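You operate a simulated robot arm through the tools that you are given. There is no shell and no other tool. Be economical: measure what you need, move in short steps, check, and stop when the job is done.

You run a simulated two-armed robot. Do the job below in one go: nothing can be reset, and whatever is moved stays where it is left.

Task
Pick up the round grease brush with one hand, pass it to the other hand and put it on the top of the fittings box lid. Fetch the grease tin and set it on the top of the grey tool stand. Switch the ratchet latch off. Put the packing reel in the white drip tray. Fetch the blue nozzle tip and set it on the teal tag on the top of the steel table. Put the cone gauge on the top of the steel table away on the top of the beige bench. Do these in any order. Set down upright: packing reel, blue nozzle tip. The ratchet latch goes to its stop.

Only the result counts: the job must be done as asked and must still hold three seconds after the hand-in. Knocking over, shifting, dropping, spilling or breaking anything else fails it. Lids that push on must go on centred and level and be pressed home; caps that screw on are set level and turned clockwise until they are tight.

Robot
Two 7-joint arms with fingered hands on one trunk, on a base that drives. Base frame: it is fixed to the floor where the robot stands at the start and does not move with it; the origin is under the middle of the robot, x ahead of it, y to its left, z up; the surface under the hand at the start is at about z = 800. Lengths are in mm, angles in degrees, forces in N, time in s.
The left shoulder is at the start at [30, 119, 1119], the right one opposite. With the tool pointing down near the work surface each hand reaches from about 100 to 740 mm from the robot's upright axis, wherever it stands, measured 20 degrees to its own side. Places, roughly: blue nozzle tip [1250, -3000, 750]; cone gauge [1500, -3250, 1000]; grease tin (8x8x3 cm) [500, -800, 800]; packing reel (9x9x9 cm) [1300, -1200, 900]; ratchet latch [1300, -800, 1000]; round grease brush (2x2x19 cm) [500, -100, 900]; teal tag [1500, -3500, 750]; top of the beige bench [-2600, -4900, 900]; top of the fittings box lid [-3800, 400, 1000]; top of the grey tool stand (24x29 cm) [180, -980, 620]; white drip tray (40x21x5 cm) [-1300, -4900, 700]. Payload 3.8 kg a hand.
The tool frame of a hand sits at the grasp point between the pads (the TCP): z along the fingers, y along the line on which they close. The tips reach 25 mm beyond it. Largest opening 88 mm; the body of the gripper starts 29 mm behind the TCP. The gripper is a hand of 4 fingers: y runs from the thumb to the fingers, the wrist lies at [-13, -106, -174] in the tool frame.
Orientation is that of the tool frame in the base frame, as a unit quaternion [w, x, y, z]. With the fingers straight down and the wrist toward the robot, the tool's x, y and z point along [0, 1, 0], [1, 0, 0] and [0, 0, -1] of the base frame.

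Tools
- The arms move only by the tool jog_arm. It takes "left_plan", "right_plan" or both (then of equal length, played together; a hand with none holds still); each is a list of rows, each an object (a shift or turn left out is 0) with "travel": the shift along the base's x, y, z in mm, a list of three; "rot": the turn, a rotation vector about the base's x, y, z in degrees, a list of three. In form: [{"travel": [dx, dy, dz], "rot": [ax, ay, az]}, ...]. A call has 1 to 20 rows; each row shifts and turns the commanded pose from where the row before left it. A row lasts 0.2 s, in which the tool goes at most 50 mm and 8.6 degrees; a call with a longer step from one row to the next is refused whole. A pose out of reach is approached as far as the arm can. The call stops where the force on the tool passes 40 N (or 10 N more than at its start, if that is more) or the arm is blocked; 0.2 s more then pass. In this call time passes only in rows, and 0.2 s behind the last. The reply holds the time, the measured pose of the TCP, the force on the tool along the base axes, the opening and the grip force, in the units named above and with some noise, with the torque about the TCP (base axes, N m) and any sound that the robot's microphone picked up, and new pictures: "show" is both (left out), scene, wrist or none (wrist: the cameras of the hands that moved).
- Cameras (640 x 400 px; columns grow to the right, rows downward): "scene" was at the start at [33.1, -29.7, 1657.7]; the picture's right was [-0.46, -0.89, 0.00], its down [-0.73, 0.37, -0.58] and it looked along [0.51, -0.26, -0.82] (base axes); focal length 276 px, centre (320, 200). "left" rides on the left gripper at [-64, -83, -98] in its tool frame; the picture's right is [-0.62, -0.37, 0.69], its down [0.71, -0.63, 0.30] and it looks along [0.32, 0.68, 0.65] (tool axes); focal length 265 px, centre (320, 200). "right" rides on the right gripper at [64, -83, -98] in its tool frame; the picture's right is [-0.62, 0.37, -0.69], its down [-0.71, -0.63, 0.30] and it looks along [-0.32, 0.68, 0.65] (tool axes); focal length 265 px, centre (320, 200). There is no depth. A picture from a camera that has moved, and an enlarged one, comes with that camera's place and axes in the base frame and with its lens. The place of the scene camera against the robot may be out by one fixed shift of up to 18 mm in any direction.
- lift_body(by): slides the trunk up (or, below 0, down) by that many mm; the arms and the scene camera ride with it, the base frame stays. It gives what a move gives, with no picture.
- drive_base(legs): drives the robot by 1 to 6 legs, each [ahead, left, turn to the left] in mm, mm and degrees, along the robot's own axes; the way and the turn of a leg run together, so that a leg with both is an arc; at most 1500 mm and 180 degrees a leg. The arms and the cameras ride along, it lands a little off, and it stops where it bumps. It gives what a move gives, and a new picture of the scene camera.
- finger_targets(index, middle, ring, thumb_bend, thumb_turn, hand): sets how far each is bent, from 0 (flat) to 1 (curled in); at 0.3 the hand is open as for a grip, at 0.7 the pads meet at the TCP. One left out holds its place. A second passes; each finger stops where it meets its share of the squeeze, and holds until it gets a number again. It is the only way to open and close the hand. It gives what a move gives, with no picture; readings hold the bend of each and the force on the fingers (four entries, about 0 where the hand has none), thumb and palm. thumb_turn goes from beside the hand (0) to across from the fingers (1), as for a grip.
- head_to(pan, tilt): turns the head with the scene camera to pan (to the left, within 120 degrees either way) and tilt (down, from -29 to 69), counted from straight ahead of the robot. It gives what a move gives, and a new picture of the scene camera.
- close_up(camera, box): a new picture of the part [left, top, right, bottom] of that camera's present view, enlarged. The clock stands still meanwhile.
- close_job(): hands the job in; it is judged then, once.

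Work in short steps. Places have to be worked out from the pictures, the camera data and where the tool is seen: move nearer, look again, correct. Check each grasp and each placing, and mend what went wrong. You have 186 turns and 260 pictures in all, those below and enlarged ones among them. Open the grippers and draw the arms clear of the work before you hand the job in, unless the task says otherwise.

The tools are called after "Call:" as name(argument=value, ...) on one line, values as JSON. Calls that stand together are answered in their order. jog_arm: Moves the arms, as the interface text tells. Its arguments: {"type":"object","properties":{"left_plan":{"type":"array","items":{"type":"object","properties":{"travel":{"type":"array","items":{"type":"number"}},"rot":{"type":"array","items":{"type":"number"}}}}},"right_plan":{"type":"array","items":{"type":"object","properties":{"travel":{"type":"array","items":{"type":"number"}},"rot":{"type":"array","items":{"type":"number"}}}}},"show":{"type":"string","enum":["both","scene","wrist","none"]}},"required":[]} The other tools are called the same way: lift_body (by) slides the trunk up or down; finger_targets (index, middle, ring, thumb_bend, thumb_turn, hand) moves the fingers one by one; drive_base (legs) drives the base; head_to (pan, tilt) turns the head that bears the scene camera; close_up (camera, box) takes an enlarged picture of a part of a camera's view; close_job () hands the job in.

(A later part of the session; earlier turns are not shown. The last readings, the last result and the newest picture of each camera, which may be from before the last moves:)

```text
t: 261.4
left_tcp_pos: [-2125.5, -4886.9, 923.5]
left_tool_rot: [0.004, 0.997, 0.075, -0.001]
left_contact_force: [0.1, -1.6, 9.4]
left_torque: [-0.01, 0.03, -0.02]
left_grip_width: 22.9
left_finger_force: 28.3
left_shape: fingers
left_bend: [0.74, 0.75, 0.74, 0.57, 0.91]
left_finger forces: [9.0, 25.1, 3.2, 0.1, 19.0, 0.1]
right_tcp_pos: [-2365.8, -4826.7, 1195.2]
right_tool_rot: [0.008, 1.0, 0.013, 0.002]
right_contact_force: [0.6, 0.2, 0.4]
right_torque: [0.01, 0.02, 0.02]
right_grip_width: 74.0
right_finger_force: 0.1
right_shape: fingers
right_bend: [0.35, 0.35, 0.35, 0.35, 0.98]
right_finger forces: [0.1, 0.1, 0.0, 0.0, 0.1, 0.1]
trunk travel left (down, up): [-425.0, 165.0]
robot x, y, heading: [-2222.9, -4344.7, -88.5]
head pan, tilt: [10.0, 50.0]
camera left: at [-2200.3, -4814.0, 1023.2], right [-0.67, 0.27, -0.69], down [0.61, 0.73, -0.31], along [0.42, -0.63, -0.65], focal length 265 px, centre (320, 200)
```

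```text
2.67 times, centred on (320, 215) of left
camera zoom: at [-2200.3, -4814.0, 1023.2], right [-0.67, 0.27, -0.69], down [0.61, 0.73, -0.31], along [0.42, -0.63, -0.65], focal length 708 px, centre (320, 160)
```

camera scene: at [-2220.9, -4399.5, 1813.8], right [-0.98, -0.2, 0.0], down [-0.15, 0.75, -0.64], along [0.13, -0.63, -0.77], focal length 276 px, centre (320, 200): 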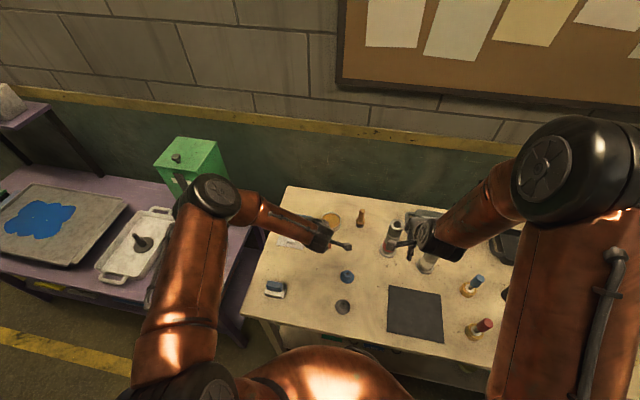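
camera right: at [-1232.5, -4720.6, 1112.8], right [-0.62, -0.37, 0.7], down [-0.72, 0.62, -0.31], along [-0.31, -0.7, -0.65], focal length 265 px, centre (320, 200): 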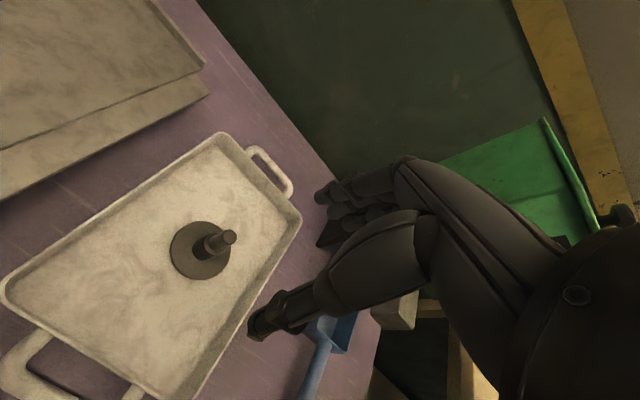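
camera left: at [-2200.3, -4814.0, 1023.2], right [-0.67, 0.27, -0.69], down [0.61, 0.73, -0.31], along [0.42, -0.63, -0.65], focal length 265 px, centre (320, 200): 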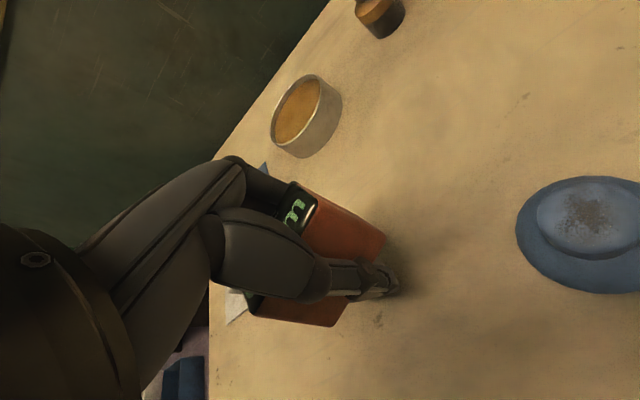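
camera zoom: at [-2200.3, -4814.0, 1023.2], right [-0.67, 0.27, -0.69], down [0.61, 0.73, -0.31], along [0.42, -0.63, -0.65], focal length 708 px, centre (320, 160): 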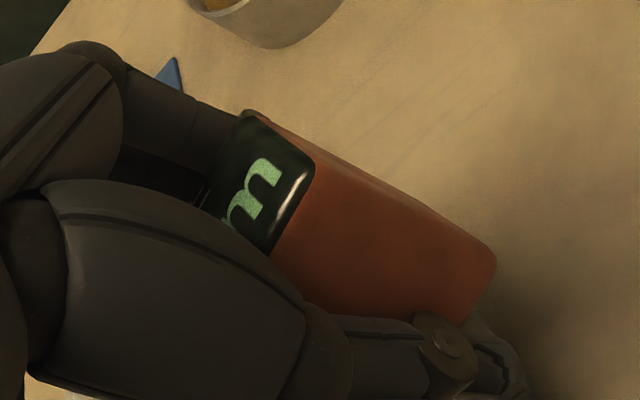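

Upright; release.

Call:
finger_targets(hand="left", index=0.4, middle=0.4, ring=0.4, thumb_bend=0.4)

Call:
jog_arm(left_plan=[{"travel": [0, 0, 20]}, {"travel": [0, 0, 40]}, {"travel": [0, 0, 45]}, {"travel": [0, 0, 45]}, {"travel": [0, 20, 40]}], show="both")

```text
t: 262.4
left_tcp_pos: [-2124.5, -4888.3, 924.2]
left_tool_rot: [0.004, 0.997, 0.076, -0.002]
left_contact_force: [0.2, 0.1, 0.4]
left_torque: [-0.01, -0.03, -0.03]
left_grip_width: 63.2
left_finger_force: 0.1
left_shape: fingers
left_bend: [0.4, 0.4, 0.4, 0.4, 0.97]
left_finger forces: [0.0, 0.1, 0.0, 0.0, 0.0, 0.0]
right_tcp_pos: [-2365.7, -4827.0, 1195.2]
right_tool_rot: [0.006, 1.0, 0.014, 0.002]
right_contact_force: [0.2, -0.7, 0.4]
right_torque: [0.01, -0.02, 0.01]
right_grip_width: 73.8
right_finger_force: 0.0
right_shape: fingers
right_bend: [0.35, 0.35, 0.35, 0.35, 0.98]
right_finger forces: [0.0, 0.1, 0.1, 0.0, 0.1, 0.0]
trunk travel left (down, up): [-425.0, 165.0]
robot x, y, heading: [-2221.3, -4345.5, -88.6]
head pan, tilt: [10.0, 50.0]
```

```text
t: 263.6
left_tcp_pos: [-2126.5, -4867.0, 1112.7]
left_tool_rot: [0.004, 0.997, 0.075, -0.002]
left_contact_force: [0.0, -0.1, -1.0]
left_torque: [0.0, -0.01, 0.02]
left_grip_width: 63.3
left_finger_force: 0.1
left_shape: fingers
left_bend: [0.4, 0.4, 0.4, 0.4, 0.97]
left_finger forces: [0.0, 0.0, 0.0, 0.0, 0.0, 0.1]
right_tcp_pos: [-2365.7, -4826.0, 1194.5]
right_tool_rot: [0.007, 1.0, 0.013, 0.002]
right_contact_force: [0.6, -0.1, 0.2]
right_torque: [-0.03, 0.0, 0.01]
right_grip_width: 73.7
right_finger_force: 0.2
right_shape: fingers
right_bend: [0.35, 0.35, 0.35, 0.35, 0.98]
right_finger forces: [0.0, 0.0, 0.0, 0.0, 0.0, 0.0]
trunk travel left (down, up): [-425.0, 165.0]
robot x, y, heading: [-2222.0, -4348.0, -88.5]
head pan, tilt: [10.0, 50.0]
camera scene: at [-2221.0, -4397.3, 1813.9], right [-0.98, -0.2, 0.0], down [-0.15, 0.75, -0.64], along [0.13, -0.63, -0.77], focal length 276 px, centre (320, 200)
camera left: at [-2202.1, -4794.4, 1212.5], right [-0.67, 0.27, -0.69], down [0.61, 0.73, -0.31], along [0.42, -0.63, -0.65], focal length 265 px, centre (320, 200)
```

scene: 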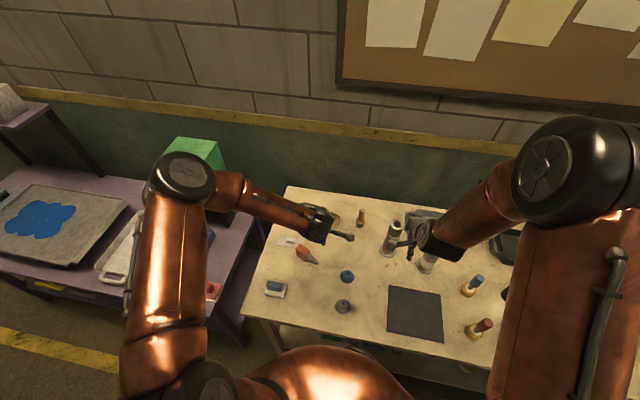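
left: 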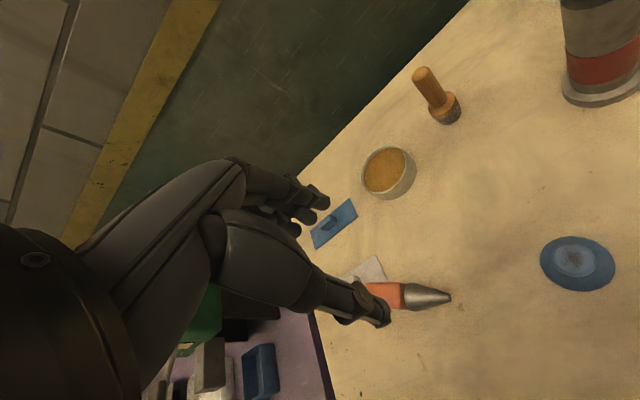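

The gauge lies on its side on the bench (no upright requirement). Check closely that it rests stably and disturbed nothing.

Call:
close_up(camera="scene", box=[230, 190, 390, 290])

Call:
close_up(camera="left", box=[300, 180, 540, 330])

```text
4.00 times, centred on (310, 240) of scene
camera zoom: at [-2221.0, -4397.3, 1813.9], right [-0.98, -0.2, 0.0], down [-0.15, 0.75, -0.64], along [0.13, -0.63, -0.77], focal length 1103 px, centre (360, 40)
```

zoom: 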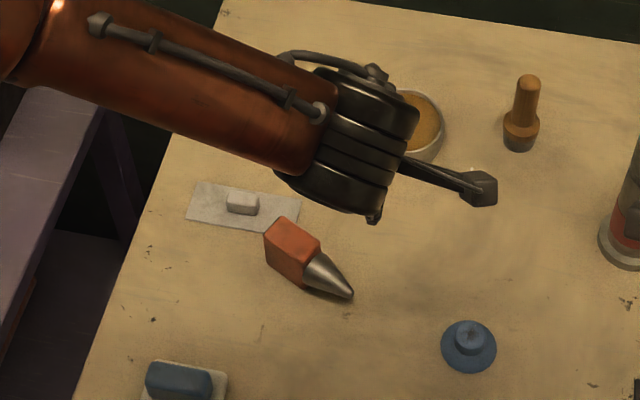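

```text
2.67 times, centred on (420, 255) of left
camera zoom: at [-2202.1, -4794.4, 1212.5], right [-0.67, 0.27, -0.69], down [0.61, 0.73, -0.31], along [0.42, -0.63, -0.65], focal length 708 px, centre (53, 53)
```

zoom: 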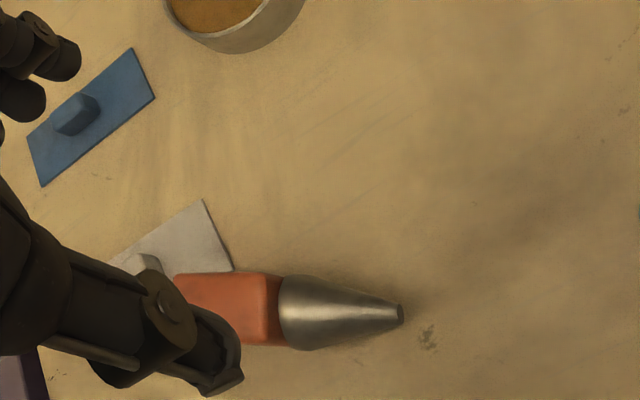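

The head's corner rests on the edge of a flat tag; I'll re-grip the gauge and shift it clear. Rotate the left hand across its axis and hover.

Call:
jog_arm(left_plan=[{"travel": [11, -5, 0], "rot": [0, 0, -7.3]}, {"travel": [11, -5, 0], "rot": [0, 0, -7.3]}, {"travel": [11, -5, -10], "rot": [0, 0, -7.3]}, {"travel": [11, -5, -20], "rot": [0, 0, -7.3]}, {"travel": [10, -5, -30], "rot": [0, 0, -7.3]}, {"travel": [0, 0, -40]}], show="both")

Call:
finger_targets(hand="left", index=0.3, middle=0.3, ring=0.3, thumb_bend=0.3)

```text
t: 265.0
left_tcp_pos: [-2068.4, -4894.5, 1014.3]
left_tool_rot: [0.004, 0.97, -0.241, -0.003]
left_contact_force: [0.2, 0.2, -0.2]
left_torque: [0.02, -0.01, -0.02]
left_grip_width: 63.1
left_finger_force: 0.1
left_shape: fingers
left_bend: [0.4, 0.4, 0.4, 0.4, 0.97]
left_finger forces: [0.0, 0.0, 0.1, 0.0, 0.0, 0.0]
right_tcp_pos: [-2365.3, -4827.0, 1194.6]
right_tool_rot: [0.006, 1.0, 0.013, 0.0]
right_contact_force: [0.0, -0.5, 0.0]
right_torque: [0.0, -0.04, 0.01]
right_grip_width: 73.7
right_finger_force: 0.0
right_shape: fingers
right_bend: [0.35, 0.35, 0.35, 0.35, 0.98]
right_finger forces: [0.0, 0.0, 0.0, 0.0, 0.1, 0.0]
trunk travel left (down, up): [-425.0, 165.0]
robot x, y, heading: [-2226.2, -4348.0, -88.5]
head pan, tilt: [10.0, 50.0]
camera scene: at [-2220.2, -4399.3, 1813.8], right [-0.98, -0.2, 0.0], down [-0.15, 0.75, -0.64], along [0.13, -0.63, -0.77], focal length 276 px, centre (320, 200)
camera left: at [-2086.0, -4790.5, 1112.7], right [-0.38, 0.61, -0.69], down [0.92, 0.22, -0.31], along [-0.04, -0.76, -0.65], focal length 265 px, centre (320, 200)
```

scene: 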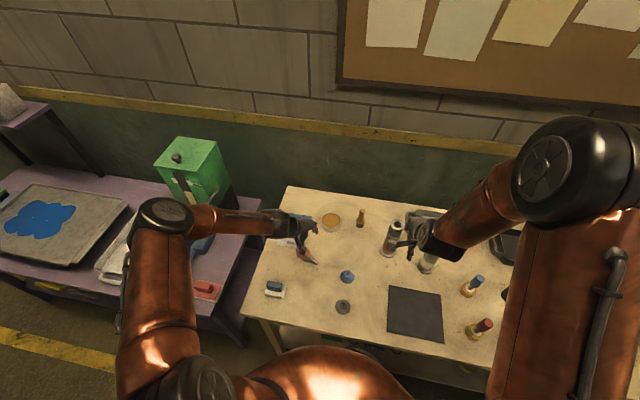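
left: 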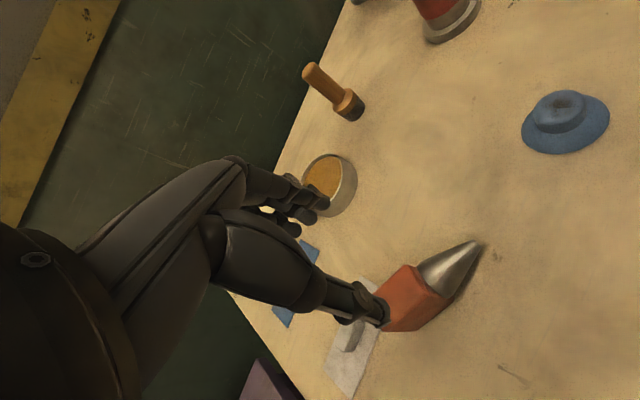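

```text
t: 266.0
left_tcp_pos: [-2070.1, -4893.5, 1014.8]
left_tool_rot: [0.004, 0.971, -0.241, -0.002]
left_contact_force: [0.6, 0.0, 0.0]
left_torque: [0.02, 0.0, 0.0]
left_grip_width: 84.8
left_finger_force: 0.0
left_shape: fingers
left_bend: [0.3, 0.3, 0.3, 0.3, 0.97]
left_finger forces: [0.0, 0.1, 0.1, 0.0, 0.0, 0.1]
right_tcp_pos: [-2365.5, -4827.0, 1194.1]
right_tool_rot: [0.006, 1.0, 0.014, 0.002]
right_contact_force: [0.2, 0.3, 0.2]
right_torque: [0.0, 0.01, -0.04]
right_grip_width: 73.8
right_finger_force: 0.0
right_shape: fingers
right_bend: [0.35, 0.35, 0.35, 0.35, 0.98]
right_finger forces: [0.0, 0.0, 0.0, 0.1, 0.1, 0.1]
trunk travel left (down, up): [-425.0, 165.0]
robot x, y, heading: [-2219.9, -4347.6, -88.7]
head pan, tilt: [10.0, 50.0]
```

Align on the head (≈(−2062,−4897)), descend to z≈884, and close gently.

Call:
jog_arm(left_plan=[{"travel": [8, -4, -40]}, {"travel": [0, 0, -45]}, {"travel": [0, 0, -30]}, {"travel": [0, 0, -13]}], show="wrist")

Call:
finger_targets(hand="left", index=0.6, middle=0.6, ring=0.6, thumb_bend=0.6)

Call:
close_up(camera="left", box=[200, 140, 520, 340])

```text
t: 267.0
left_tcp_pos: [-2060.0, -4895.8, 884.1]
left_tool_rot: [0.003, 0.971, -0.24, -0.003]
left_contact_force: [0.3, 0.4, 0.6]
left_torque: [-0.04, 0.01, 0.04]
left_grip_width: 84.4
left_finger_force: 0.3
left_shape: fingers
left_bend: [0.3, 0.3, 0.3, 0.3, 0.97]
left_finger forces: [0.1, 0.4, 0.1, 0.0, 0.0, 0.0]
right_tcp_pos: [-2366.7, -4828.3, 1194.7]
right_tool_rot: [0.006, 1.0, 0.014, 0.002]
right_contact_force: [-0.4, -0.2, -0.2]
right_torque: [0.01, 0.03, 0.0]
right_grip_width: 73.9
right_finger_force: 0.1
right_shape: fingers
right_bend: [0.35, 0.35, 0.35, 0.35, 0.98]
right_finger forces: [0.0, 0.0, 0.0, 0.0, 0.1, 0.1]
trunk travel left (down, up): [-425.0, 165.0]
robot x, y, heading: [-2223.9, -4344.7, -88.6]
head pan, tilt: [10.0, 50.0]
camera left: at [-2077.1, -4792.4, 984.4], right [-0.38, 0.61, -0.69], down [0.92, 0.22, -0.31], along [-0.04, -0.76, -0.65], focal length 265 px, centre (320, 200)
```

left: 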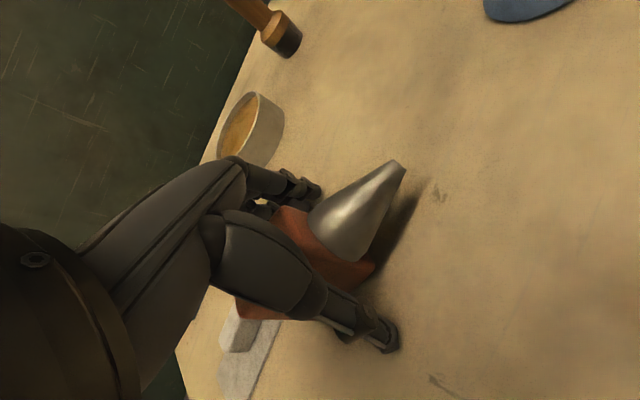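

```text
t: 268.0
left_tcp_pos: [-2062.3, -4896.5, 888.3]
left_tool_rot: [0.006, 0.971, -0.24, -0.002]
left_contact_force: [-3.7, -7.8, 23.4]
left_torque: [-0.68, 0.2, -0.05]
left_grip_width: 25.3
left_finger_force: 13.1
left_shape: fingers
left_bend: [0.57, 0.53, 0.6, 0.58, 0.98]
left_finger forces: [3.0, 19.9, 0.1, 0.0, 3.4, 0.0]
right_tcp_pos: [-2365.6, -4826.3, 1195.5]
right_tool_rot: [0.008, 1.0, 0.014, 0.002]
right_contact_force: [-0.3, -0.8, 0.6]
right_torque: [0.01, -0.03, 0.02]
right_grip_width: 74.0
right_finger_force: 0.1
right_shape: fingers
right_bend: [0.35, 0.35, 0.35, 0.35, 0.98]
right_finger forces: [0.0, 0.1, 0.1, 0.0, 0.0, 0.0]
trunk travel left (down, up): [-425.0, 165.0]
robot x, y, heading: [-2225.2, -4344.2, -88.6]
head pan, tilt: [10.0, 50.0]
```

```text
2.00 times, centred on (360, 240) of left
camera zoom: at [-2078.5, -4792.7, 986.6], right [-0.38, 0.61, -0.69], down [0.92, 0.22, -0.31], along [-0.04, -0.76, -0.65], focal length 531 px, centre (240, 120)
```

zoom: 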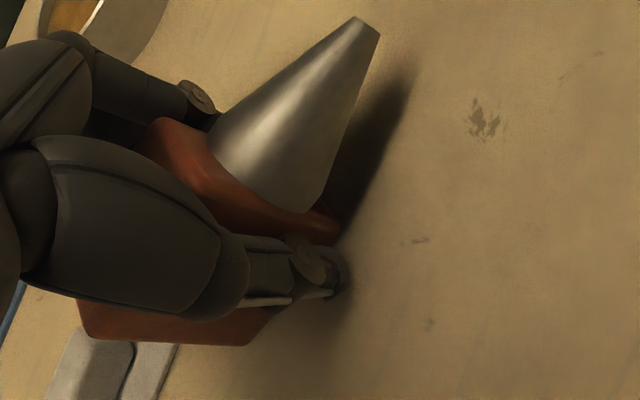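

Fingertips press on the bench; raise a little and tighten, then lift.

Call:
jog_arm(left_plan=[{"travel": [0, 0, 6]}], show="none")

Call:
finger_targets(hand="left", index=0.72, middle=0.72, ring=0.72, thumb_bend=0.72)

Call:
jog_arm(left_plan=[{"travel": [0, 0, 15]}, {"travel": [0, 0, 25]}], show="both")

```text
t: 268.4
left_tcp_pos: [-2059.3, -4894.2, 889.6]
left_tool_rot: [0.0, 0.971, -0.24, -0.001]
left_contact_force: [-0.2, 0.4, 0.6]
left_torque: [-0.01, 0.0, -0.03]
left_grip_width: 25.4
left_finger_force: 1.6
left_shape: fingers
left_bend: [0.57, 0.59, 0.6, 0.58, 0.97]
left_finger forces: [1.4, 0.6, 0.1, 0.0, 2.0, 0.0]
right_tcp_pos: [-2364.6, -4827.7, 1193.7]
right_tool_rot: [0.006, 1.0, 0.014, 0.001]
right_contact_force: [-0.7, 0.1, -0.5]
right_torque: [0.04, 0.01, -0.02]
right_grip_width: 74.1
right_finger_force: 0.0
right_shape: fingers
right_bend: [0.35, 0.35, 0.35, 0.35, 0.98]
right_finger forces: [0.0, 0.0, 0.0, 0.1, 0.1, 0.0]
trunk travel left (down, up): [-425.0, 165.0]
robot x, y, heading: [-2224.3, -4344.1, -88.5]
head pan, tilt: [10.0, 50.0]
```

```text
t: 269.4
left_tcp_pos: [-2060.2, -4897.1, 892.0]
left_tool_rot: [0.004, 0.971, -0.24, -0.003]
left_contact_force: [1.2, 0.0, -1.0]
left_torque: [0.02, 0.01, 0.03]
left_grip_width: 23.5
left_finger_force: 15.0
left_shape: fingers
left_bend: [0.6, 0.66, 0.71, 0.58, 0.95]
left_finger forces: [7.9, 4.1, 2.3, 0.1, 14.4, 0.1]
right_tcp_pos: [-2365.4, -4827.2, 1195.2]
right_tool_rot: [0.005, 1.0, 0.015, 0.002]
right_contact_force: [0.5, -0.6, 0.1]
right_torque: [-0.02, -0.02, 0.01]
right_grip_width: 73.8
right_finger_force: 0.0
right_shape: fingers
right_bend: [0.35, 0.35, 0.35, 0.35, 0.98]
right_finger forces: [0.0, 0.0, 0.0, 0.0, 0.0, 0.0]
trunk travel left (down, up): [-425.0, 165.0]
robot x, y, heading: [-2224.6, -4348.2, -88.5]
head pan, tilt: [10.0, 50.0]
```

```text
t: 270.0
left_tcp_pos: [-2060.9, -4899.0, 931.6]
left_tool_rot: [0.002, 0.971, -0.24, -0.003]
left_contact_force: [0.5, -0.6, -0.7]
left_torque: [-0.01, 0.01, 0.05]
left_grip_width: 23.3
left_finger_force: 14.7
left_shape: fingers
left_bend: [0.6, 0.66, 0.71, 0.58, 0.95]
left_finger forces: [7.8, 4.2, 2.2, 0.0, 14.4, 0.1]
right_tcp_pos: [-2366.5, -4828.0, 1195.6]
right_tool_rot: [0.006, 1.0, 0.014, 0.002]
right_contact_force: [-0.4, 0.1, 1.6]
right_torque: [0.03, 0.0, 0.01]
right_grip_width: 73.8
right_finger_force: 0.0
right_shape: fingers
right_bend: [0.35, 0.35, 0.35, 0.35, 0.98]
right_finger forces: [0.1, 0.0, 0.0, 0.0, 0.1, 0.0]
trunk travel left (down, up): [-425.0, 165.0]
robot x, y, heading: [-2224.8, -4346.8, -88.6]
head pan, tilt: [10.0, 50.0]
camera scene: at [-2220.7, -4398.6, 1813.9], right [-0.98, -0.2, 0.0], down [-0.15, 0.75, -0.64], along [0.13, -0.63, -0.77], focal length 276 px, centre (320, 200)
camera left: at [-2078.2, -4794.2, 1031.6], right [-0.38, 0.61, -0.69], down [0.92, 0.22, -0.31], along [-0.04, -0.76, -0.65], focal length 265 px, centre (320, 200)
```

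scene: 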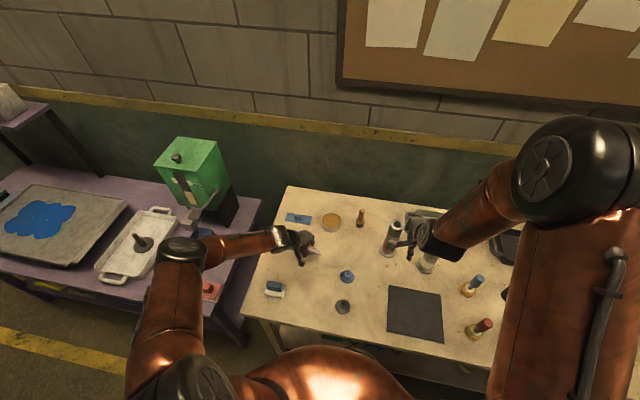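
left: 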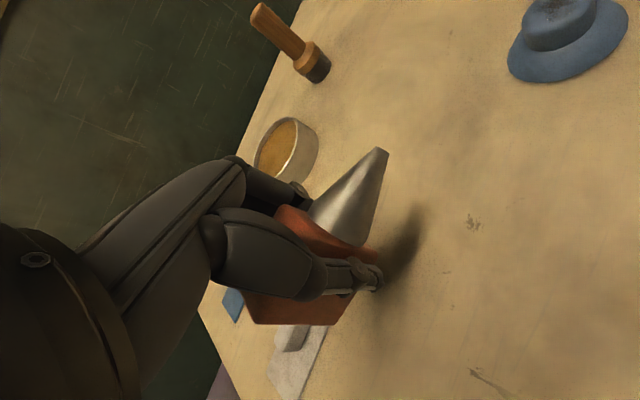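

Lifted. Shift 45 mm toward −x, lower back to the bench and release.

Call:
jog_arm(left_plan=[{"travel": [-25, 3, 0]}, {"travel": [-20, 2, 0]}, {"travel": [0, 0, -25]}, {"travel": [0, 0, -10]}, {"travel": [0, 0, -3]}], show="wrist")

```text
t: 271.2
left_tcp_pos: [-2107.0, -4893.3, 893.1]
left_tool_rot: [0.003, 0.971, -0.241, -0.003]
left_contact_force: [-0.2, 0.7, -0.2]
left_torque: [-0.05, 0.04, 0.0]
left_grip_width: 23.4
left_finger_force: 14.5
left_shape: fingers
left_bend: [0.6, 0.66, 0.71, 0.58, 0.95]
left_finger forces: [7.8, 4.3, 2.2, 0.0, 14.4, 0.0]
right_tcp_pos: [-2364.6, -4827.3, 1193.8]
right_tool_rot: [0.005, 1.0, 0.013, 0.002]
right_contact_force: [0.5, 0.0, -0.4]
right_torque: [0.01, -0.03, -0.03]
right_grip_width: 73.8
right_finger_force: 0.0
right_shape: fingers
right_bend: [0.35, 0.35, 0.35, 0.35, 0.98]
right_finger forces: [0.1, 0.0, 0.0, 0.0, 0.0, 0.0]
trunk travel left (down, up): [-425.0, 165.0]
robot x, y, heading: [-2223.2, -4346.3, -88.6]
head pan, tilt: [10.0, 50.0]
camera left: at [-2124.4, -4789.7, 993.0], right [-0.38, 0.61, -0.69], down [0.92, 0.22, -0.31], along [-0.04, -0.76, -0.65], focal length 265 px, centre (320, 200)
```

left: 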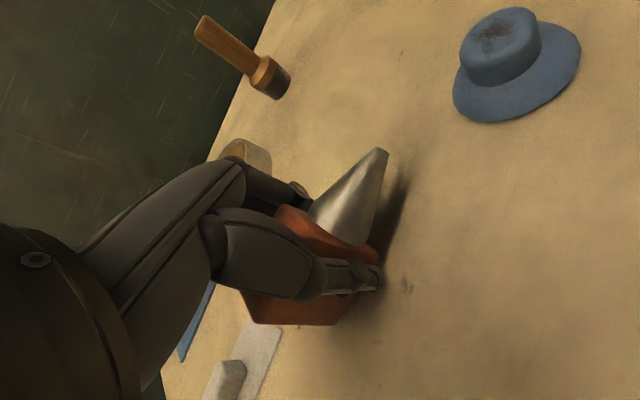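

Call:
jog_arm(left_plan=[{"travel": [0, 0, -2]}, {"travel": [0, 0, -2]}, {"travel": [0, 0, -2]}], show="none")

Call:
finger_targets(hand="left", index=0.35, middle=0.35, ring=0.35, thumb_bend=0.35)

Call:
jog_arm(left_plan=[{"travel": [0, 0, 20]}, {"travel": [0, 0, 40]}, {"travel": [0, 0, 45]}, {"travel": [0, 0, 45]}, {"travel": [0, 10, 45], "rot": [0, 0, 7.3]}, {"travel": [0, 10, 45], "rot": [0, 0, 7.3]}, {"travel": [0, 10, 0], "rot": [0, 0, 7.3]}, {"travel": [0, 10, 0], "rot": [0, 0, 6.5]}], show="both")

```text
t: 272.0
left_tcp_pos: [-2106.7, -4892.0, 887.7]
left_tool_rot: [0.004, 0.971, -0.24, -0.002]
left_contact_force: [-0.1, -0.5, 1.4]
left_torque: [0.0, 0.0, -0.02]
left_grip_width: 23.6
left_finger_force: 14.7
left_shape: fingers
left_bend: [0.6, 0.66, 0.71, 0.58, 0.95]
left_finger forces: [8.1, 4.2, 2.2, 0.0, 14.6, 0.0]
right_tcp_pos: [-2365.9, -4828.8, 1195.2]
right_tool_rot: [0.006, 1.0, 0.014, 0.002]
right_contact_force: [0.6, -0.8, 0.9]
right_torque: [0.0, 0.01, 0.02]
right_grip_width: 73.9
right_finger_force: 0.1
right_shape: fingers
right_bend: [0.35, 0.35, 0.35, 0.35, 0.98]
right_finger forces: [0.0, 0.1, 0.1, 0.0, 0.0, 0.1]
trunk travel left (down, up): [-425.0, 165.0]
robot x, y, heading: [-2227.1, -4347.0, -88.8]
head pan, tilt: [10.0, 50.0]
```

```text
t: 273.0
left_tcp_pos: [-2106.2, -4893.3, 887.8]
left_tool_rot: [0.004, 0.971, -0.24, -0.002]
left_contact_force: [-0.7, -0.8, -0.7]
left_torque: [-0.01, 0.02, 0.01]
left_grip_width: 73.8
left_finger_force: 0.1
left_shape: fingers
left_bend: [0.35, 0.35, 0.35, 0.35, 0.97]
left_finger forces: [0.1, 0.1, 0.1, 0.1, 0.1, 0.0]
right_tcp_pos: [-2365.9, -4827.8, 1194.1]
right_tool_rot: [0.006, 1.0, 0.015, 0.002]
right_contact_force: [-1.0, 0.3, 0.0]
right_torque: [0.01, 0.01, 0.0]
right_grip_width: 73.9
right_finger_force: 0.0
right_shape: fingers
right_bend: [0.35, 0.35, 0.35, 0.35, 0.98]
right_finger forces: [0.0, 0.0, 0.0, 0.1, 0.0, 0.0]
trunk travel left (down, up): [-425.0, 165.0]
robot x, y, heading: [-2219.4, -4347.5, -88.9]
head pan, tilt: [10.0, 50.0]
```

```text
t: 274.8
left_tcp_pos: [-2109.6, -4852.2, 1127.2]
left_tool_rot: [0.003, 1.0, 0.006, -0.001]
left_contact_force: [0.3, -0.1, 0.8]
left_torque: [0.01, 0.0, 0.0]
left_grip_width: 74.1
left_finger_force: 0.0
left_shape: fingers
left_bend: [0.35, 0.35, 0.35, 0.35, 0.97]
left_finger forces: [0.1, 0.1, 0.1, 0.0, 0.0, 0.1]
right_tcp_pos: [-2365.5, -4828.2, 1194.7]
right_tool_rot: [0.006, 1.0, 0.014, 0.001]
right_contact_force: [0.0, 0.1, 0.1]
right_torque: [0.03, 0.02, -0.03]
right_grip_width: 74.1
right_finger_force: 0.0
right_shape: fingers
right_bend: [0.35, 0.35, 0.35, 0.35, 0.98]
right_finger forces: [0.0, 0.0, 0.0, 0.1, 0.0, 0.0]
trunk travel left (down, up): [-425.0, 165.0]
robot x, y, heading: [-2223.6, -4348.3, -88.4]
head pan, tilt: [10.0, 50.0]
camera scene: at [-2221.3, -4398.6, 1813.9], right [-0.98, -0.2, 0.0], down [-0.15, 0.75, -0.64], along [0.13, -0.63, -0.77], focal length 276 px, centre (320, 200)
camera left: at [-2173.0, -4769.8, 1227.5], right [-0.63, 0.36, -0.69], down [0.71, 0.64, -0.31], along [0.33, -0.68, -0.65], focal length 265 px, centre (320, 200)
```

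scene: 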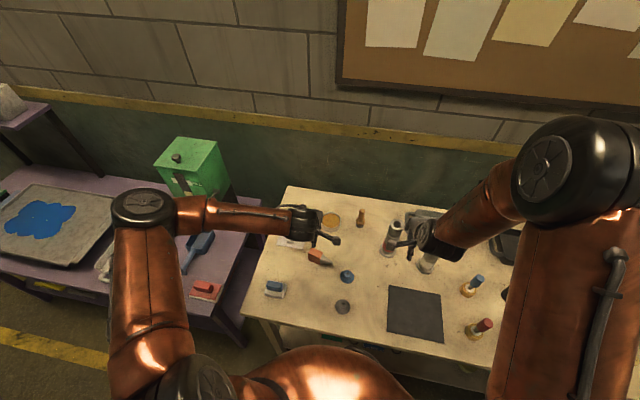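
left: 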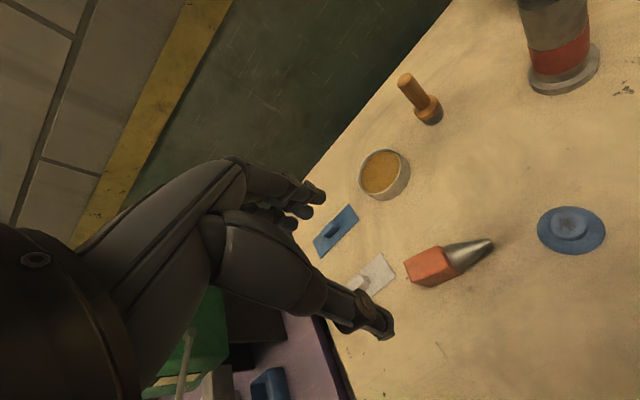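

Gauge now lies free on the bench. Now drive back to the green table start position for the brush: back up, turn to heading 0, go east, then north.

Call:
drive_base(legs=[[-250, 0, 0], [0, 0, 88.4], [925, 0, 0], [925, 0, 0]])

```text
t: 289.4
left_tcp_pos: [146.5, -4000.2, 1128.3]
left_tool_rot: [0.004, 0.713, 0.701, 0.001]
left_contact_force: [0.3, 0.7, 0.4]
left_torque: [-0.05, 0.01, -0.05]
left_grip_width: 73.9
left_finger_force: 0.0
left_shape: fingers
left_bend: [0.35, 0.35, 0.35, 0.35, 0.97]
left_finger forces: [0.1, 0.1, 0.0, 0.1, 0.0, 0.0]
right_tcp_pos: [113.3, -4255.4, 1194.8]
right_tool_rot: [0.004, 0.706, 0.708, 0.006]
right_contact_force: [0.5, -0.6, -0.7]
right_torque: [0.03, 0.02, -0.04]
right_grip_width: 74.0
right_finger_force: 0.1
right_shape: fingers
right_bend: [0.35, 0.35, 0.35, 0.35, 0.98]
right_finger forces: [0.1, 0.0, 0.1, 0.0, 0.0, 0.1]
trunk travel left (down, up): [-425.0, 165.0]
robot x, y, heading: [-363.7, -4102.4, 0.0]
head pan, tilt: [10.0, 50.0]
camera scene: at [-318.8, -4085.8, 1813.9], right [0.17, -0.98, 0.0], down [-0.75, -0.13, -0.64], along [0.63, 0.11, -0.77], focal length 276 px, centre (320, 200)
```

scene: 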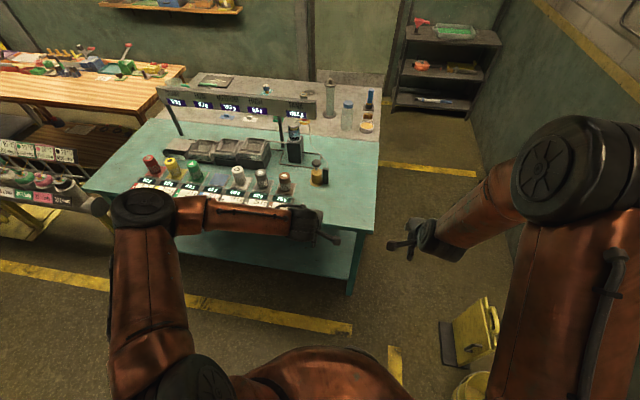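

Heading 0 at (−364,−4102). Now slide left (north) 4.1 m to y≈0.

Call:
drive_base(legs=[[0, 1400, 0], [0, 1350, 0]])

Call:
drive_base(legs=[[0, 1350, 0]])

```text
t: 302.7
left_tcp_pos: [37.5, -1222.0, 1127.8]
left_tool_rot: [0.004, 0.696, 0.718, 0.002]
left_contact_force: [0.2, 0.2, 0.2]
left_torque: [-0.01, -0.02, 0.03]
left_grip_width: 73.9
left_finger_force: 0.1
left_shape: fingers
left_bend: [0.35, 0.35, 0.35, 0.35, 0.97]
left_finger forces: [0.0, 0.1, 0.0, 0.1, 0.0, 0.0]
right_tcp_pos: [18.2, -1480.1, 1195.7]
right_tool_rot: [0.003, 0.689, 0.725, 0.005]
right_contact_force: [-0.4, -0.7, 1.1]
right_torque: [0.0, -0.01, -0.03]
right_grip_width: 74.1
right_finger_force: 0.1
right_shape: fingers
right_bend: [0.35, 0.35, 0.35, 0.35, 0.98]
right_finger forces: [0.0, 0.0, 0.0, 0.1, 0.1, 0.1]
trunk travel left (down, up): [-425.0, 165.0]
robot x, y, heading: [-467.3, -1350.6, 2.6]
head pan, tilt: [10.0, 50.0]
camera scene: at [-422.6, -1330.4, 1813.9], right [0.22, -0.98, 0.0], down [-0.75, -0.17, -0.64], along [0.63, 0.14, -0.77], focal length 276 px, centre (320, 200)
```

scene: 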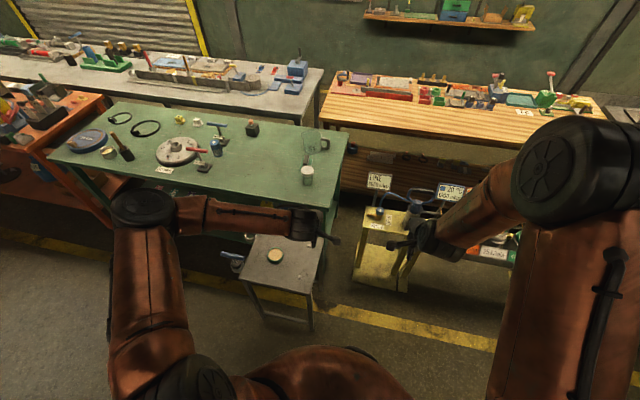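

```text
t: 309.4
left_tcp_pos: [-36.1, 124.3, 1127.2]
left_tool_rot: [0.004, 0.691, 0.723, 0.001]
left_contact_force: [-0.2, 0.4, 0.2]
left_torque: [0.03, 0.01, -0.01]
left_grip_width: 73.8
left_finger_force: 0.1
left_shape: fingers
left_bend: [0.35, 0.35, 0.35, 0.35, 0.97]
left_finger forces: [0.1, 0.1, 0.1, 0.1, 0.0, 0.0]
right_tcp_pos: [-51.6, -133.8, 1194.7]
right_tool_rot: [0.003, 0.684, 0.729, 0.005]
right_contact_force: [-0.2, -0.5, 0.0]
right_torque: [-0.03, -0.01, 0.01]
right_grip_width: 73.6
right_finger_force: 0.1
right_shape: fingers
right_bend: [0.35, 0.35, 0.35, 0.35, 0.98]
right_finger forces: [0.1, 0.0, 0.1, 0.1, 0.1, 0.0]
trunk travel left (down, up): [-425.0, 165.0]
robot x, y, heading: [-534.7, -10.0, 3.4]
head pan, tilt: [10.0, 50.0]
camera scene: at [-493.8, 11.0, 1813.9], right [0.23, -0.97, 0.0], down [-0.75, -0.18, -0.64], along [0.63, 0.15, -0.77], focal length 276 px, centre (320, 200)
```

scene: 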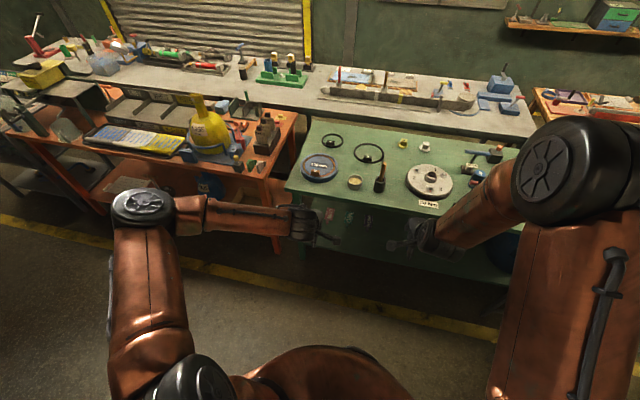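

All fine here. Move up to the green table (heading 0, y≈70) and lower the trunk a bit.

Call:
drive_base(legs=[[0, 0, -3.4], [510, 80, 0]])

Call:
lift_body(by=-100)

Call:
close_up(camera="right", box=[0, 0, 640, 400])

Call:
head_to(pan=-10, tilt=55)

```text
t: 312.9
left_tcp_pos: [477.1, 172.9, 1127.7]
left_tool_rot: [0.004, 0.712, 0.702, 0.001]
left_contact_force: [0.4, -0.3, 0.0]
left_torque: [-0.04, 0.0, 0.01]
left_grip_width: 73.9
left_finger_force: 0.2
left_shape: fingers
left_bend: [0.35, 0.35, 0.35, 0.35, 0.97]
left_finger forces: [0.0, 0.1, 0.1, 0.1, 0.0, 0.1]
right_tcp_pos: [446.5, -84.4, 1195.0]
right_tool_rot: [0.004, 0.706, 0.708, 0.005]
right_contact_force: [-1.0, -0.1, -0.8]
right_torque: [-0.02, 0.0, 0.01]
right_grip_width: 73.9
right_finger_force: 0.1
right_shape: fingers
right_bend: [0.35, 0.35, 0.35, 0.35, 0.98]
right_finger forces: [0.0, 0.1, 0.0, 0.0, 0.1, 0.1]
trunk travel left (down, up): [-425.0, 165.0]
robot x, y, heading: [-31.6, 69.2, -0.2]
head pan, tilt: [10.0, 50.0]
camera scene: at [13.2, 86.8, 1813.9], right [0.17, -0.98, 0.0], down [-0.75, -0.13, -0.64], along [0.63, 0.11, -0.77], focal length 276 px, centre (320, 200)
```

scene: 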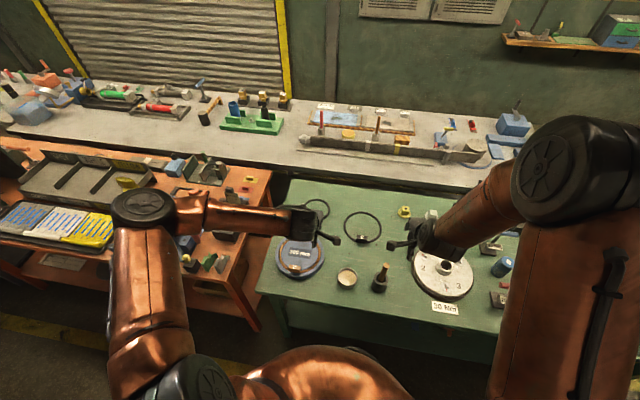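

```text
t: 314.2
left_tcp_pos: [479.3, 174.1, 1027.2]
left_tool_rot: [0.003, 0.712, 0.702, 0.001]
left_contact_force: [-0.5, 1.0, 0.3]
left_torque: [0.03, 0.05, 0.02]
left_grip_width: 73.6
left_finger_force: 0.1
left_shape: fingers
left_bend: [0.35, 0.35, 0.35, 0.35, 0.97]
left_finger forces: [0.0, 0.0, 0.0, 0.0, 0.1, 0.0]
right_tcp_pos: [445.0, -82.9, 1094.9]
right_tool_rot: [0.004, 0.706, 0.708, 0.006]
right_contact_force: [-0.3, 0.7, 0.1]
right_torque: [-0.01, -0.02, 0.0]
right_grip_width: 74.0
right_finger_force: 0.1
right_shape: fingers
right_bend: [0.35, 0.35, 0.35, 0.35, 0.98]
right_finger forces: [0.0, 0.1, 0.0, 0.1, 0.1, 0.1]
trunk travel left (down, up): [-325.0, 265.0]
robot x, y, heading: [-34.2, 68.1, 0.1]
head pan, tilt: [10.0, 50.0]
```

```text
1.00 times, centred on (320, 200) of right (not enlarged: the box is as wide or as high as the picture)
camera zoom: at [361.6, -20.2, 1192.3], right [0.36, -0.62, 0.7], down [-0.62, -0.72, -0.31], along [0.69, -0.32, -0.65], focal length 265 px, centre (320, 200)
```

zoom: 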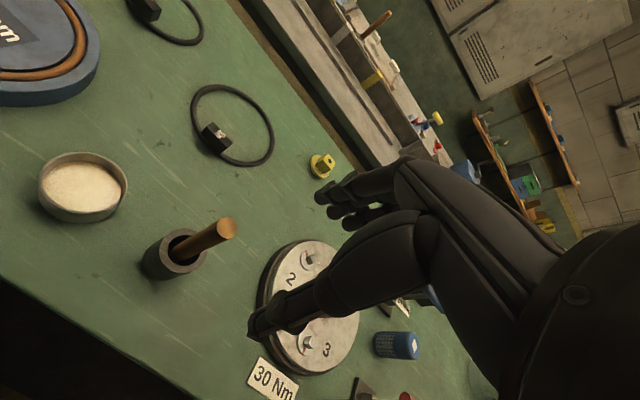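

```text
t: 315.0
left_tcp_pos: [478.6, 173.6, 1028.4]
left_tool_rot: [0.004, 0.712, 0.703, 0.001]
left_contact_force: [-0.9, -0.1, 0.0]
left_torque: [0.0, 0.01, 0.0]
left_grip_width: 73.7
left_finger_force: 0.0
left_shape: fingers
left_bend: [0.35, 0.35, 0.35, 0.35, 0.97]
left_finger forces: [0.0, 0.0, 0.0, 0.0, 0.0, 0.0]
right_tcp_pos: [445.6, -84.0, 1094.6]
right_tool_rot: [0.004, 0.705, 0.709, 0.005]
right_contact_force: [0.2, -0.2, -0.6]
right_torque: [-0.01, -0.02, -0.02]
right_grip_width: 74.2
right_finger_force: 0.0
right_shape: fingers
right_bend: [0.35, 0.35, 0.35, 0.35, 0.98]
right_finger forces: [0.1, 0.0, 0.1, 0.0, 0.0, 0.1]
trunk travel left (down, up): [-325.0, 265.0]
robot x, y, heading: [-32.1, 65.8, -0.1]
head pan, tilt: [-10.0, 55.0]
camera scene: at [8.4, 61.0, 1707.4], right [-0.17, -0.98, 0.0], down [-0.81, 0.14, -0.57], along [0.56, -0.1, -0.82], focal length 276 px, centre (320, 200)
```

scene: 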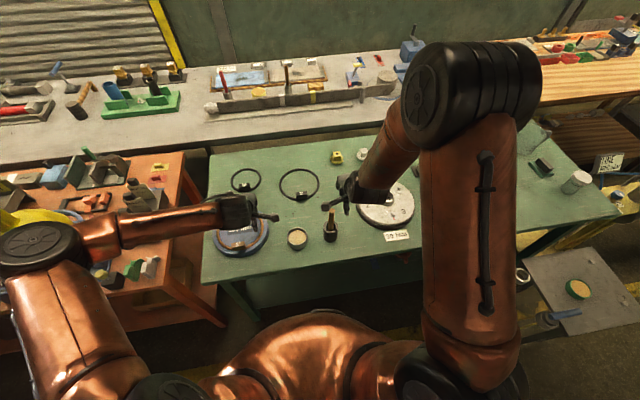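

Brush top ≈(458,−56,~990). Move right hand above it and re-measure.

Call:
jog_arm(right_plan=[{"travel": [7, 14, 0]}, {"travel": [7, 14, 0]}], show="wrist")

Call:
close_up(camera="right", box=[160, 170, 400, 320])

```text
t: 315.6
left_tcp_pos: [477.4, 173.2, 1027.4]
left_tool_rot: [0.004, 0.712, 0.702, 0.001]
left_contact_force: [-0.8, 0.5, 0.5]
left_torque: [0.03, 0.01, -0.01]
left_grip_width: 73.8
left_finger_force: 0.1
left_shape: fingers
left_bend: [0.35, 0.35, 0.35, 0.35, 0.97]
left_finger forces: [0.0, 0.1, 0.0, 0.0, 0.1, 0.0]
right_tcp_pos: [459.7, -55.7, 1093.8]
right_tool_rot: [0.003, 0.706, 0.708, 0.005]
right_contact_force: [0.6, 0.3, 0.3]
right_torque: [0.01, 0.0, -0.01]
right_grip_width: 73.8
right_finger_force: 0.0
right_shape: fingers
right_bend: [0.35, 0.35, 0.35, 0.35, 0.98]
right_finger forces: [0.1, 0.0, 0.2, 0.0, 0.1, 0.1]
trunk travel left (down, up): [-325.0, 265.0]
robot x, y, heading: [-33.0, 65.5, -0.2]
head pan, tilt: [-10.0, 55.0]
camera right: at [376.2, 8.2, 1191.8], right [0.36, -0.62, 0.7], down [-0.62, -0.72, -0.31], along [0.69, -0.32, -0.65], focal length 265 px, centre (320, 200)
```

right: 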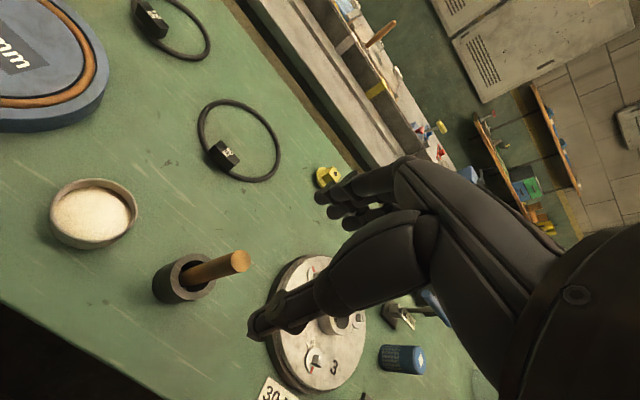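

```text
2.67 times, centred on (280, 245) of right
camera zoom: at [376.2, 8.2, 1191.8], right [0.36, -0.62, 0.7], down [-0.62, -0.72, -0.31], along [0.69, -0.32, -0.65], focal length 708 px, centre (427, 80)
```

zoom: 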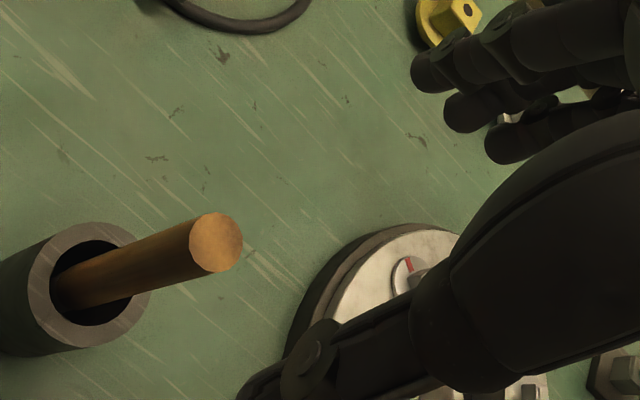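

Brush top at (484,−65,965), nearly vertical. Descend to TCP z≈941 around it and grip.

Call:
jog_arm(right_plan=[{"travel": [24, -9, -20]}, {"travel": [0, 0, -45]}, {"travel": [0, 0, -45]}, {"travel": [0, 0, -42]}], show="wrist")

Call:
finger_targets(hand="right", index=0.62, middle=0.62, ring=0.62, thumb_bend=0.62)

Call:
close_up(camera="right", box=[160, 130, 480, 330])

```text
t: 316.6
left_tcp_pos: [478.2, 172.2, 1026.7]
left_tool_rot: [0.004, 0.712, 0.702, 0.001]
left_contact_force: [0.1, 0.0, -0.3]
left_torque: [0.0, 0.0, 0.04]
left_grip_width: 73.9
left_finger_force: 0.0
left_shape: fingers
left_bend: [0.35, 0.35, 0.35, 0.35, 0.97]
left_finger forces: [0.0, 0.1, 0.0, 0.1, 0.0, 0.0]
right_tcp_pos: [484.4, -65.1, 942.7]
right_tool_rot: [0.003, 0.706, 0.708, 0.006]
right_contact_force: [0.9, 0.0, 0.5]
right_torque: [-0.01, 0.02, 0.02]
right_grip_width: 73.6
right_finger_force: 0.2
right_shape: fingers
right_bend: [0.35, 0.35, 0.35, 0.35, 0.98]
right_finger forces: [0.0, 0.1, 0.0, 0.0, 0.1, 0.1]
trunk travel left (down, up): [-325.0, 265.0]
robot x, y, heading: [-33.1, 73.6, -0.1]
head pan, tilt: [-10.0, 55.0]
camera right: at [399.9, -1.7, 1040.6], right [0.36, -0.62, 0.7], down [-0.62, -0.72, -0.32], along [0.69, -0.32, -0.65], focal length 265 px, centre (320, 200)
```

right: 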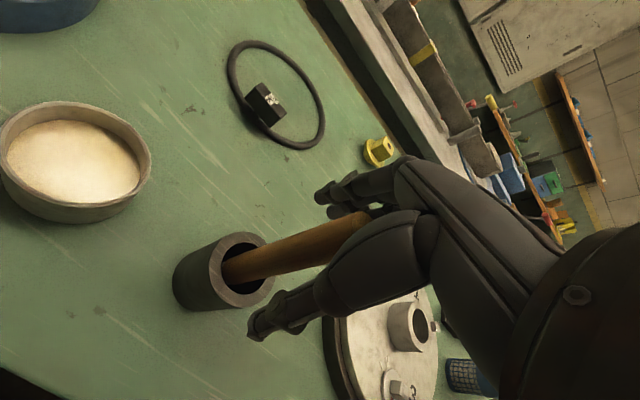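

```text
t: 317.6
left_tcp_pos: [477.3, 173.9, 1027.9]
left_tool_rot: [0.004, 0.712, 0.702, 0.001]
left_contact_force: [0.3, 0.4, 0.4]
left_torque: [0.02, -0.03, 0.0]
left_grip_width: 74.0
left_finger_force: 0.2
left_shape: fingers
left_bend: [0.35, 0.35, 0.35, 0.35, 0.97]
left_finger forces: [0.0, 0.0, 0.1, 0.0, 0.0, 0.1]
right_tcp_pos: [484.2, -64.8, 943.7]
right_tool_rot: [0.003, 0.705, 0.709, 0.006]
right_contact_force: [0.0, 1.1, 0.4]
right_torque: [0.01, 0.0, 0.01]
right_grip_width: 16.7
right_finger_force: 0.7
right_shape: fingers
right_bend: [0.61, 0.62, 0.62, 0.61, 1.0]
right_finger forces: [0.3, 0.0, 0.1, 0.0, 0.2, 0.0]
trunk travel left (down, up): [-325.0, 265.0]
robot x, y, heading: [-27.7, 71.2, 0.1]
head pan, tilt: [-10.0, 55.0]
```

```text
2.00 times, centred on (320, 230) of right
camera zoom: at [399.1, -1.8, 1041.1], right [0.36, -0.62, 0.7], down [-0.62, -0.72, -0.31], along [0.69, -0.32, -0.65], focal length 531 px, centre (320, 140)
```

zoom: 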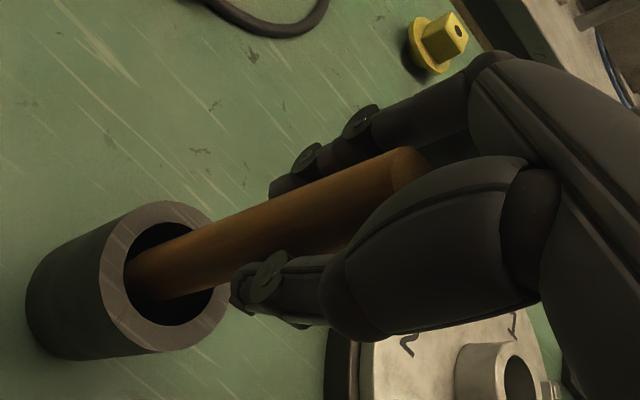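

Touching the handle. Tighten and lift straight out of the cup.

Call:
finger_targets(hand="right", index=0.8, middle=0.8, ring=0.8, thumb_bend=0.8)

Call:
jog_arm(right_plan=[{"travel": [0, 0, 15]}, {"travel": [0, 0, 30]}, {"travel": [0, 0, 40]}, {"travel": [0, 0, 40]}, {"travel": [0, 0, 40]}], show="both")

```text
t: 318.6
left_tcp_pos: [477.5, 174.0, 1029.1]
left_tool_rot: [0.003, 0.712, 0.702, 0.001]
left_contact_force: [-0.8, 0.6, 0.0]
left_torque: [-0.01, 0.01, 0.0]
left_grip_width: 73.8
left_finger_force: 0.0
left_shape: fingers
left_bend: [0.35, 0.35, 0.35, 0.35, 0.97]
left_finger forces: [0.0, 0.0, 0.0, 0.0, 0.0, 0.1]
right_tcp_pos: [483.8, -65.1, 943.1]
right_tool_rot: [0.003, 0.706, 0.708, 0.006]
right_contact_force: [-0.6, -0.7, -0.5]
right_torque: [0.04, 0.0, 0.01]
right_grip_width: 11.8
right_finger_force: 13.3
right_shape: fingers
right_bend: [0.71, 0.79, 0.8, 0.68, 1.0]
right_finger forces: [11.5, 2.1, 0.0, 0.1, 12.1, 0.1]
trunk travel left (down, up): [-325.0, 265.0]
robot x, y, heading: [-32.0, 70.0, 0.0]
head pan, tilt: [-10.0, 55.0]
```

```text
t: 319.8
left_tcp_pos: [476.2, 173.0, 1028.5]
left_tool_rot: [0.005, 0.712, 0.702, 0.0]
left_contact_force: [0.5, 0.1, 0.3]
left_torque: [-0.01, -0.02, 0.0]
left_grip_width: 73.8
left_finger_force: 0.0
left_shape: fingers
left_bend: [0.35, 0.35, 0.35, 0.35, 0.97]
left_finger forces: [0.1, 0.0, 0.0, 0.0, 0.1, 0.1]
right_tcp_pos: [484.0, -65.0, 1108.5]
right_tool_rot: [0.003, 0.706, 0.709, 0.006]
right_contact_force: [-0.3, 0.4, -2.0]
right_torque: [0.01, -0.04, 0.0]
right_grip_width: 11.8
right_finger_force: 12.7
right_shape: fingers
right_bend: [0.71, 0.8, 0.8, 0.68, 1.0]
right_finger forces: [11.5, 2.0, 0.0, 0.0, 12.5, 0.0]
trunk travel left (down, up): [-325.0, 265.0]
robot x, y, heading: [-28.3, 67.0, -0.2]
head pan, tilt: [-10.0, 55.0]
camera scene: at [7.2, 61.3, 1707.4], right [-0.17, -0.98, 0.0], down [-0.81, 0.14, -0.57], along [0.57, -0.1, -0.82], focal length 276 px, centre (320, 200)
camera right: at [399.0, -1.7, 1204.7], right [0.36, -0.62, 0.7], down [-0.62, -0.72, -0.31], along [0.69, -0.32, -0.65], focal length 265 px, centre (320, 200)
```

scene: 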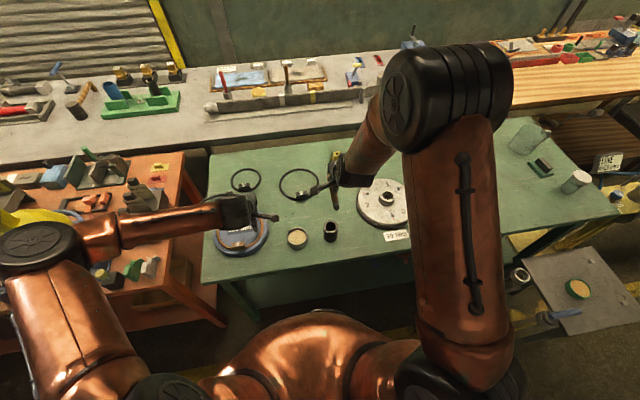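
right: 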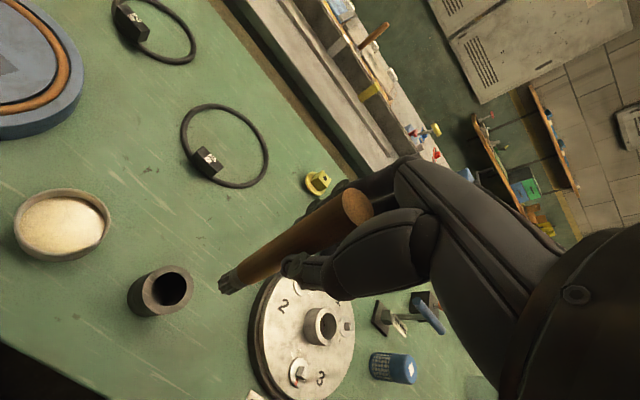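

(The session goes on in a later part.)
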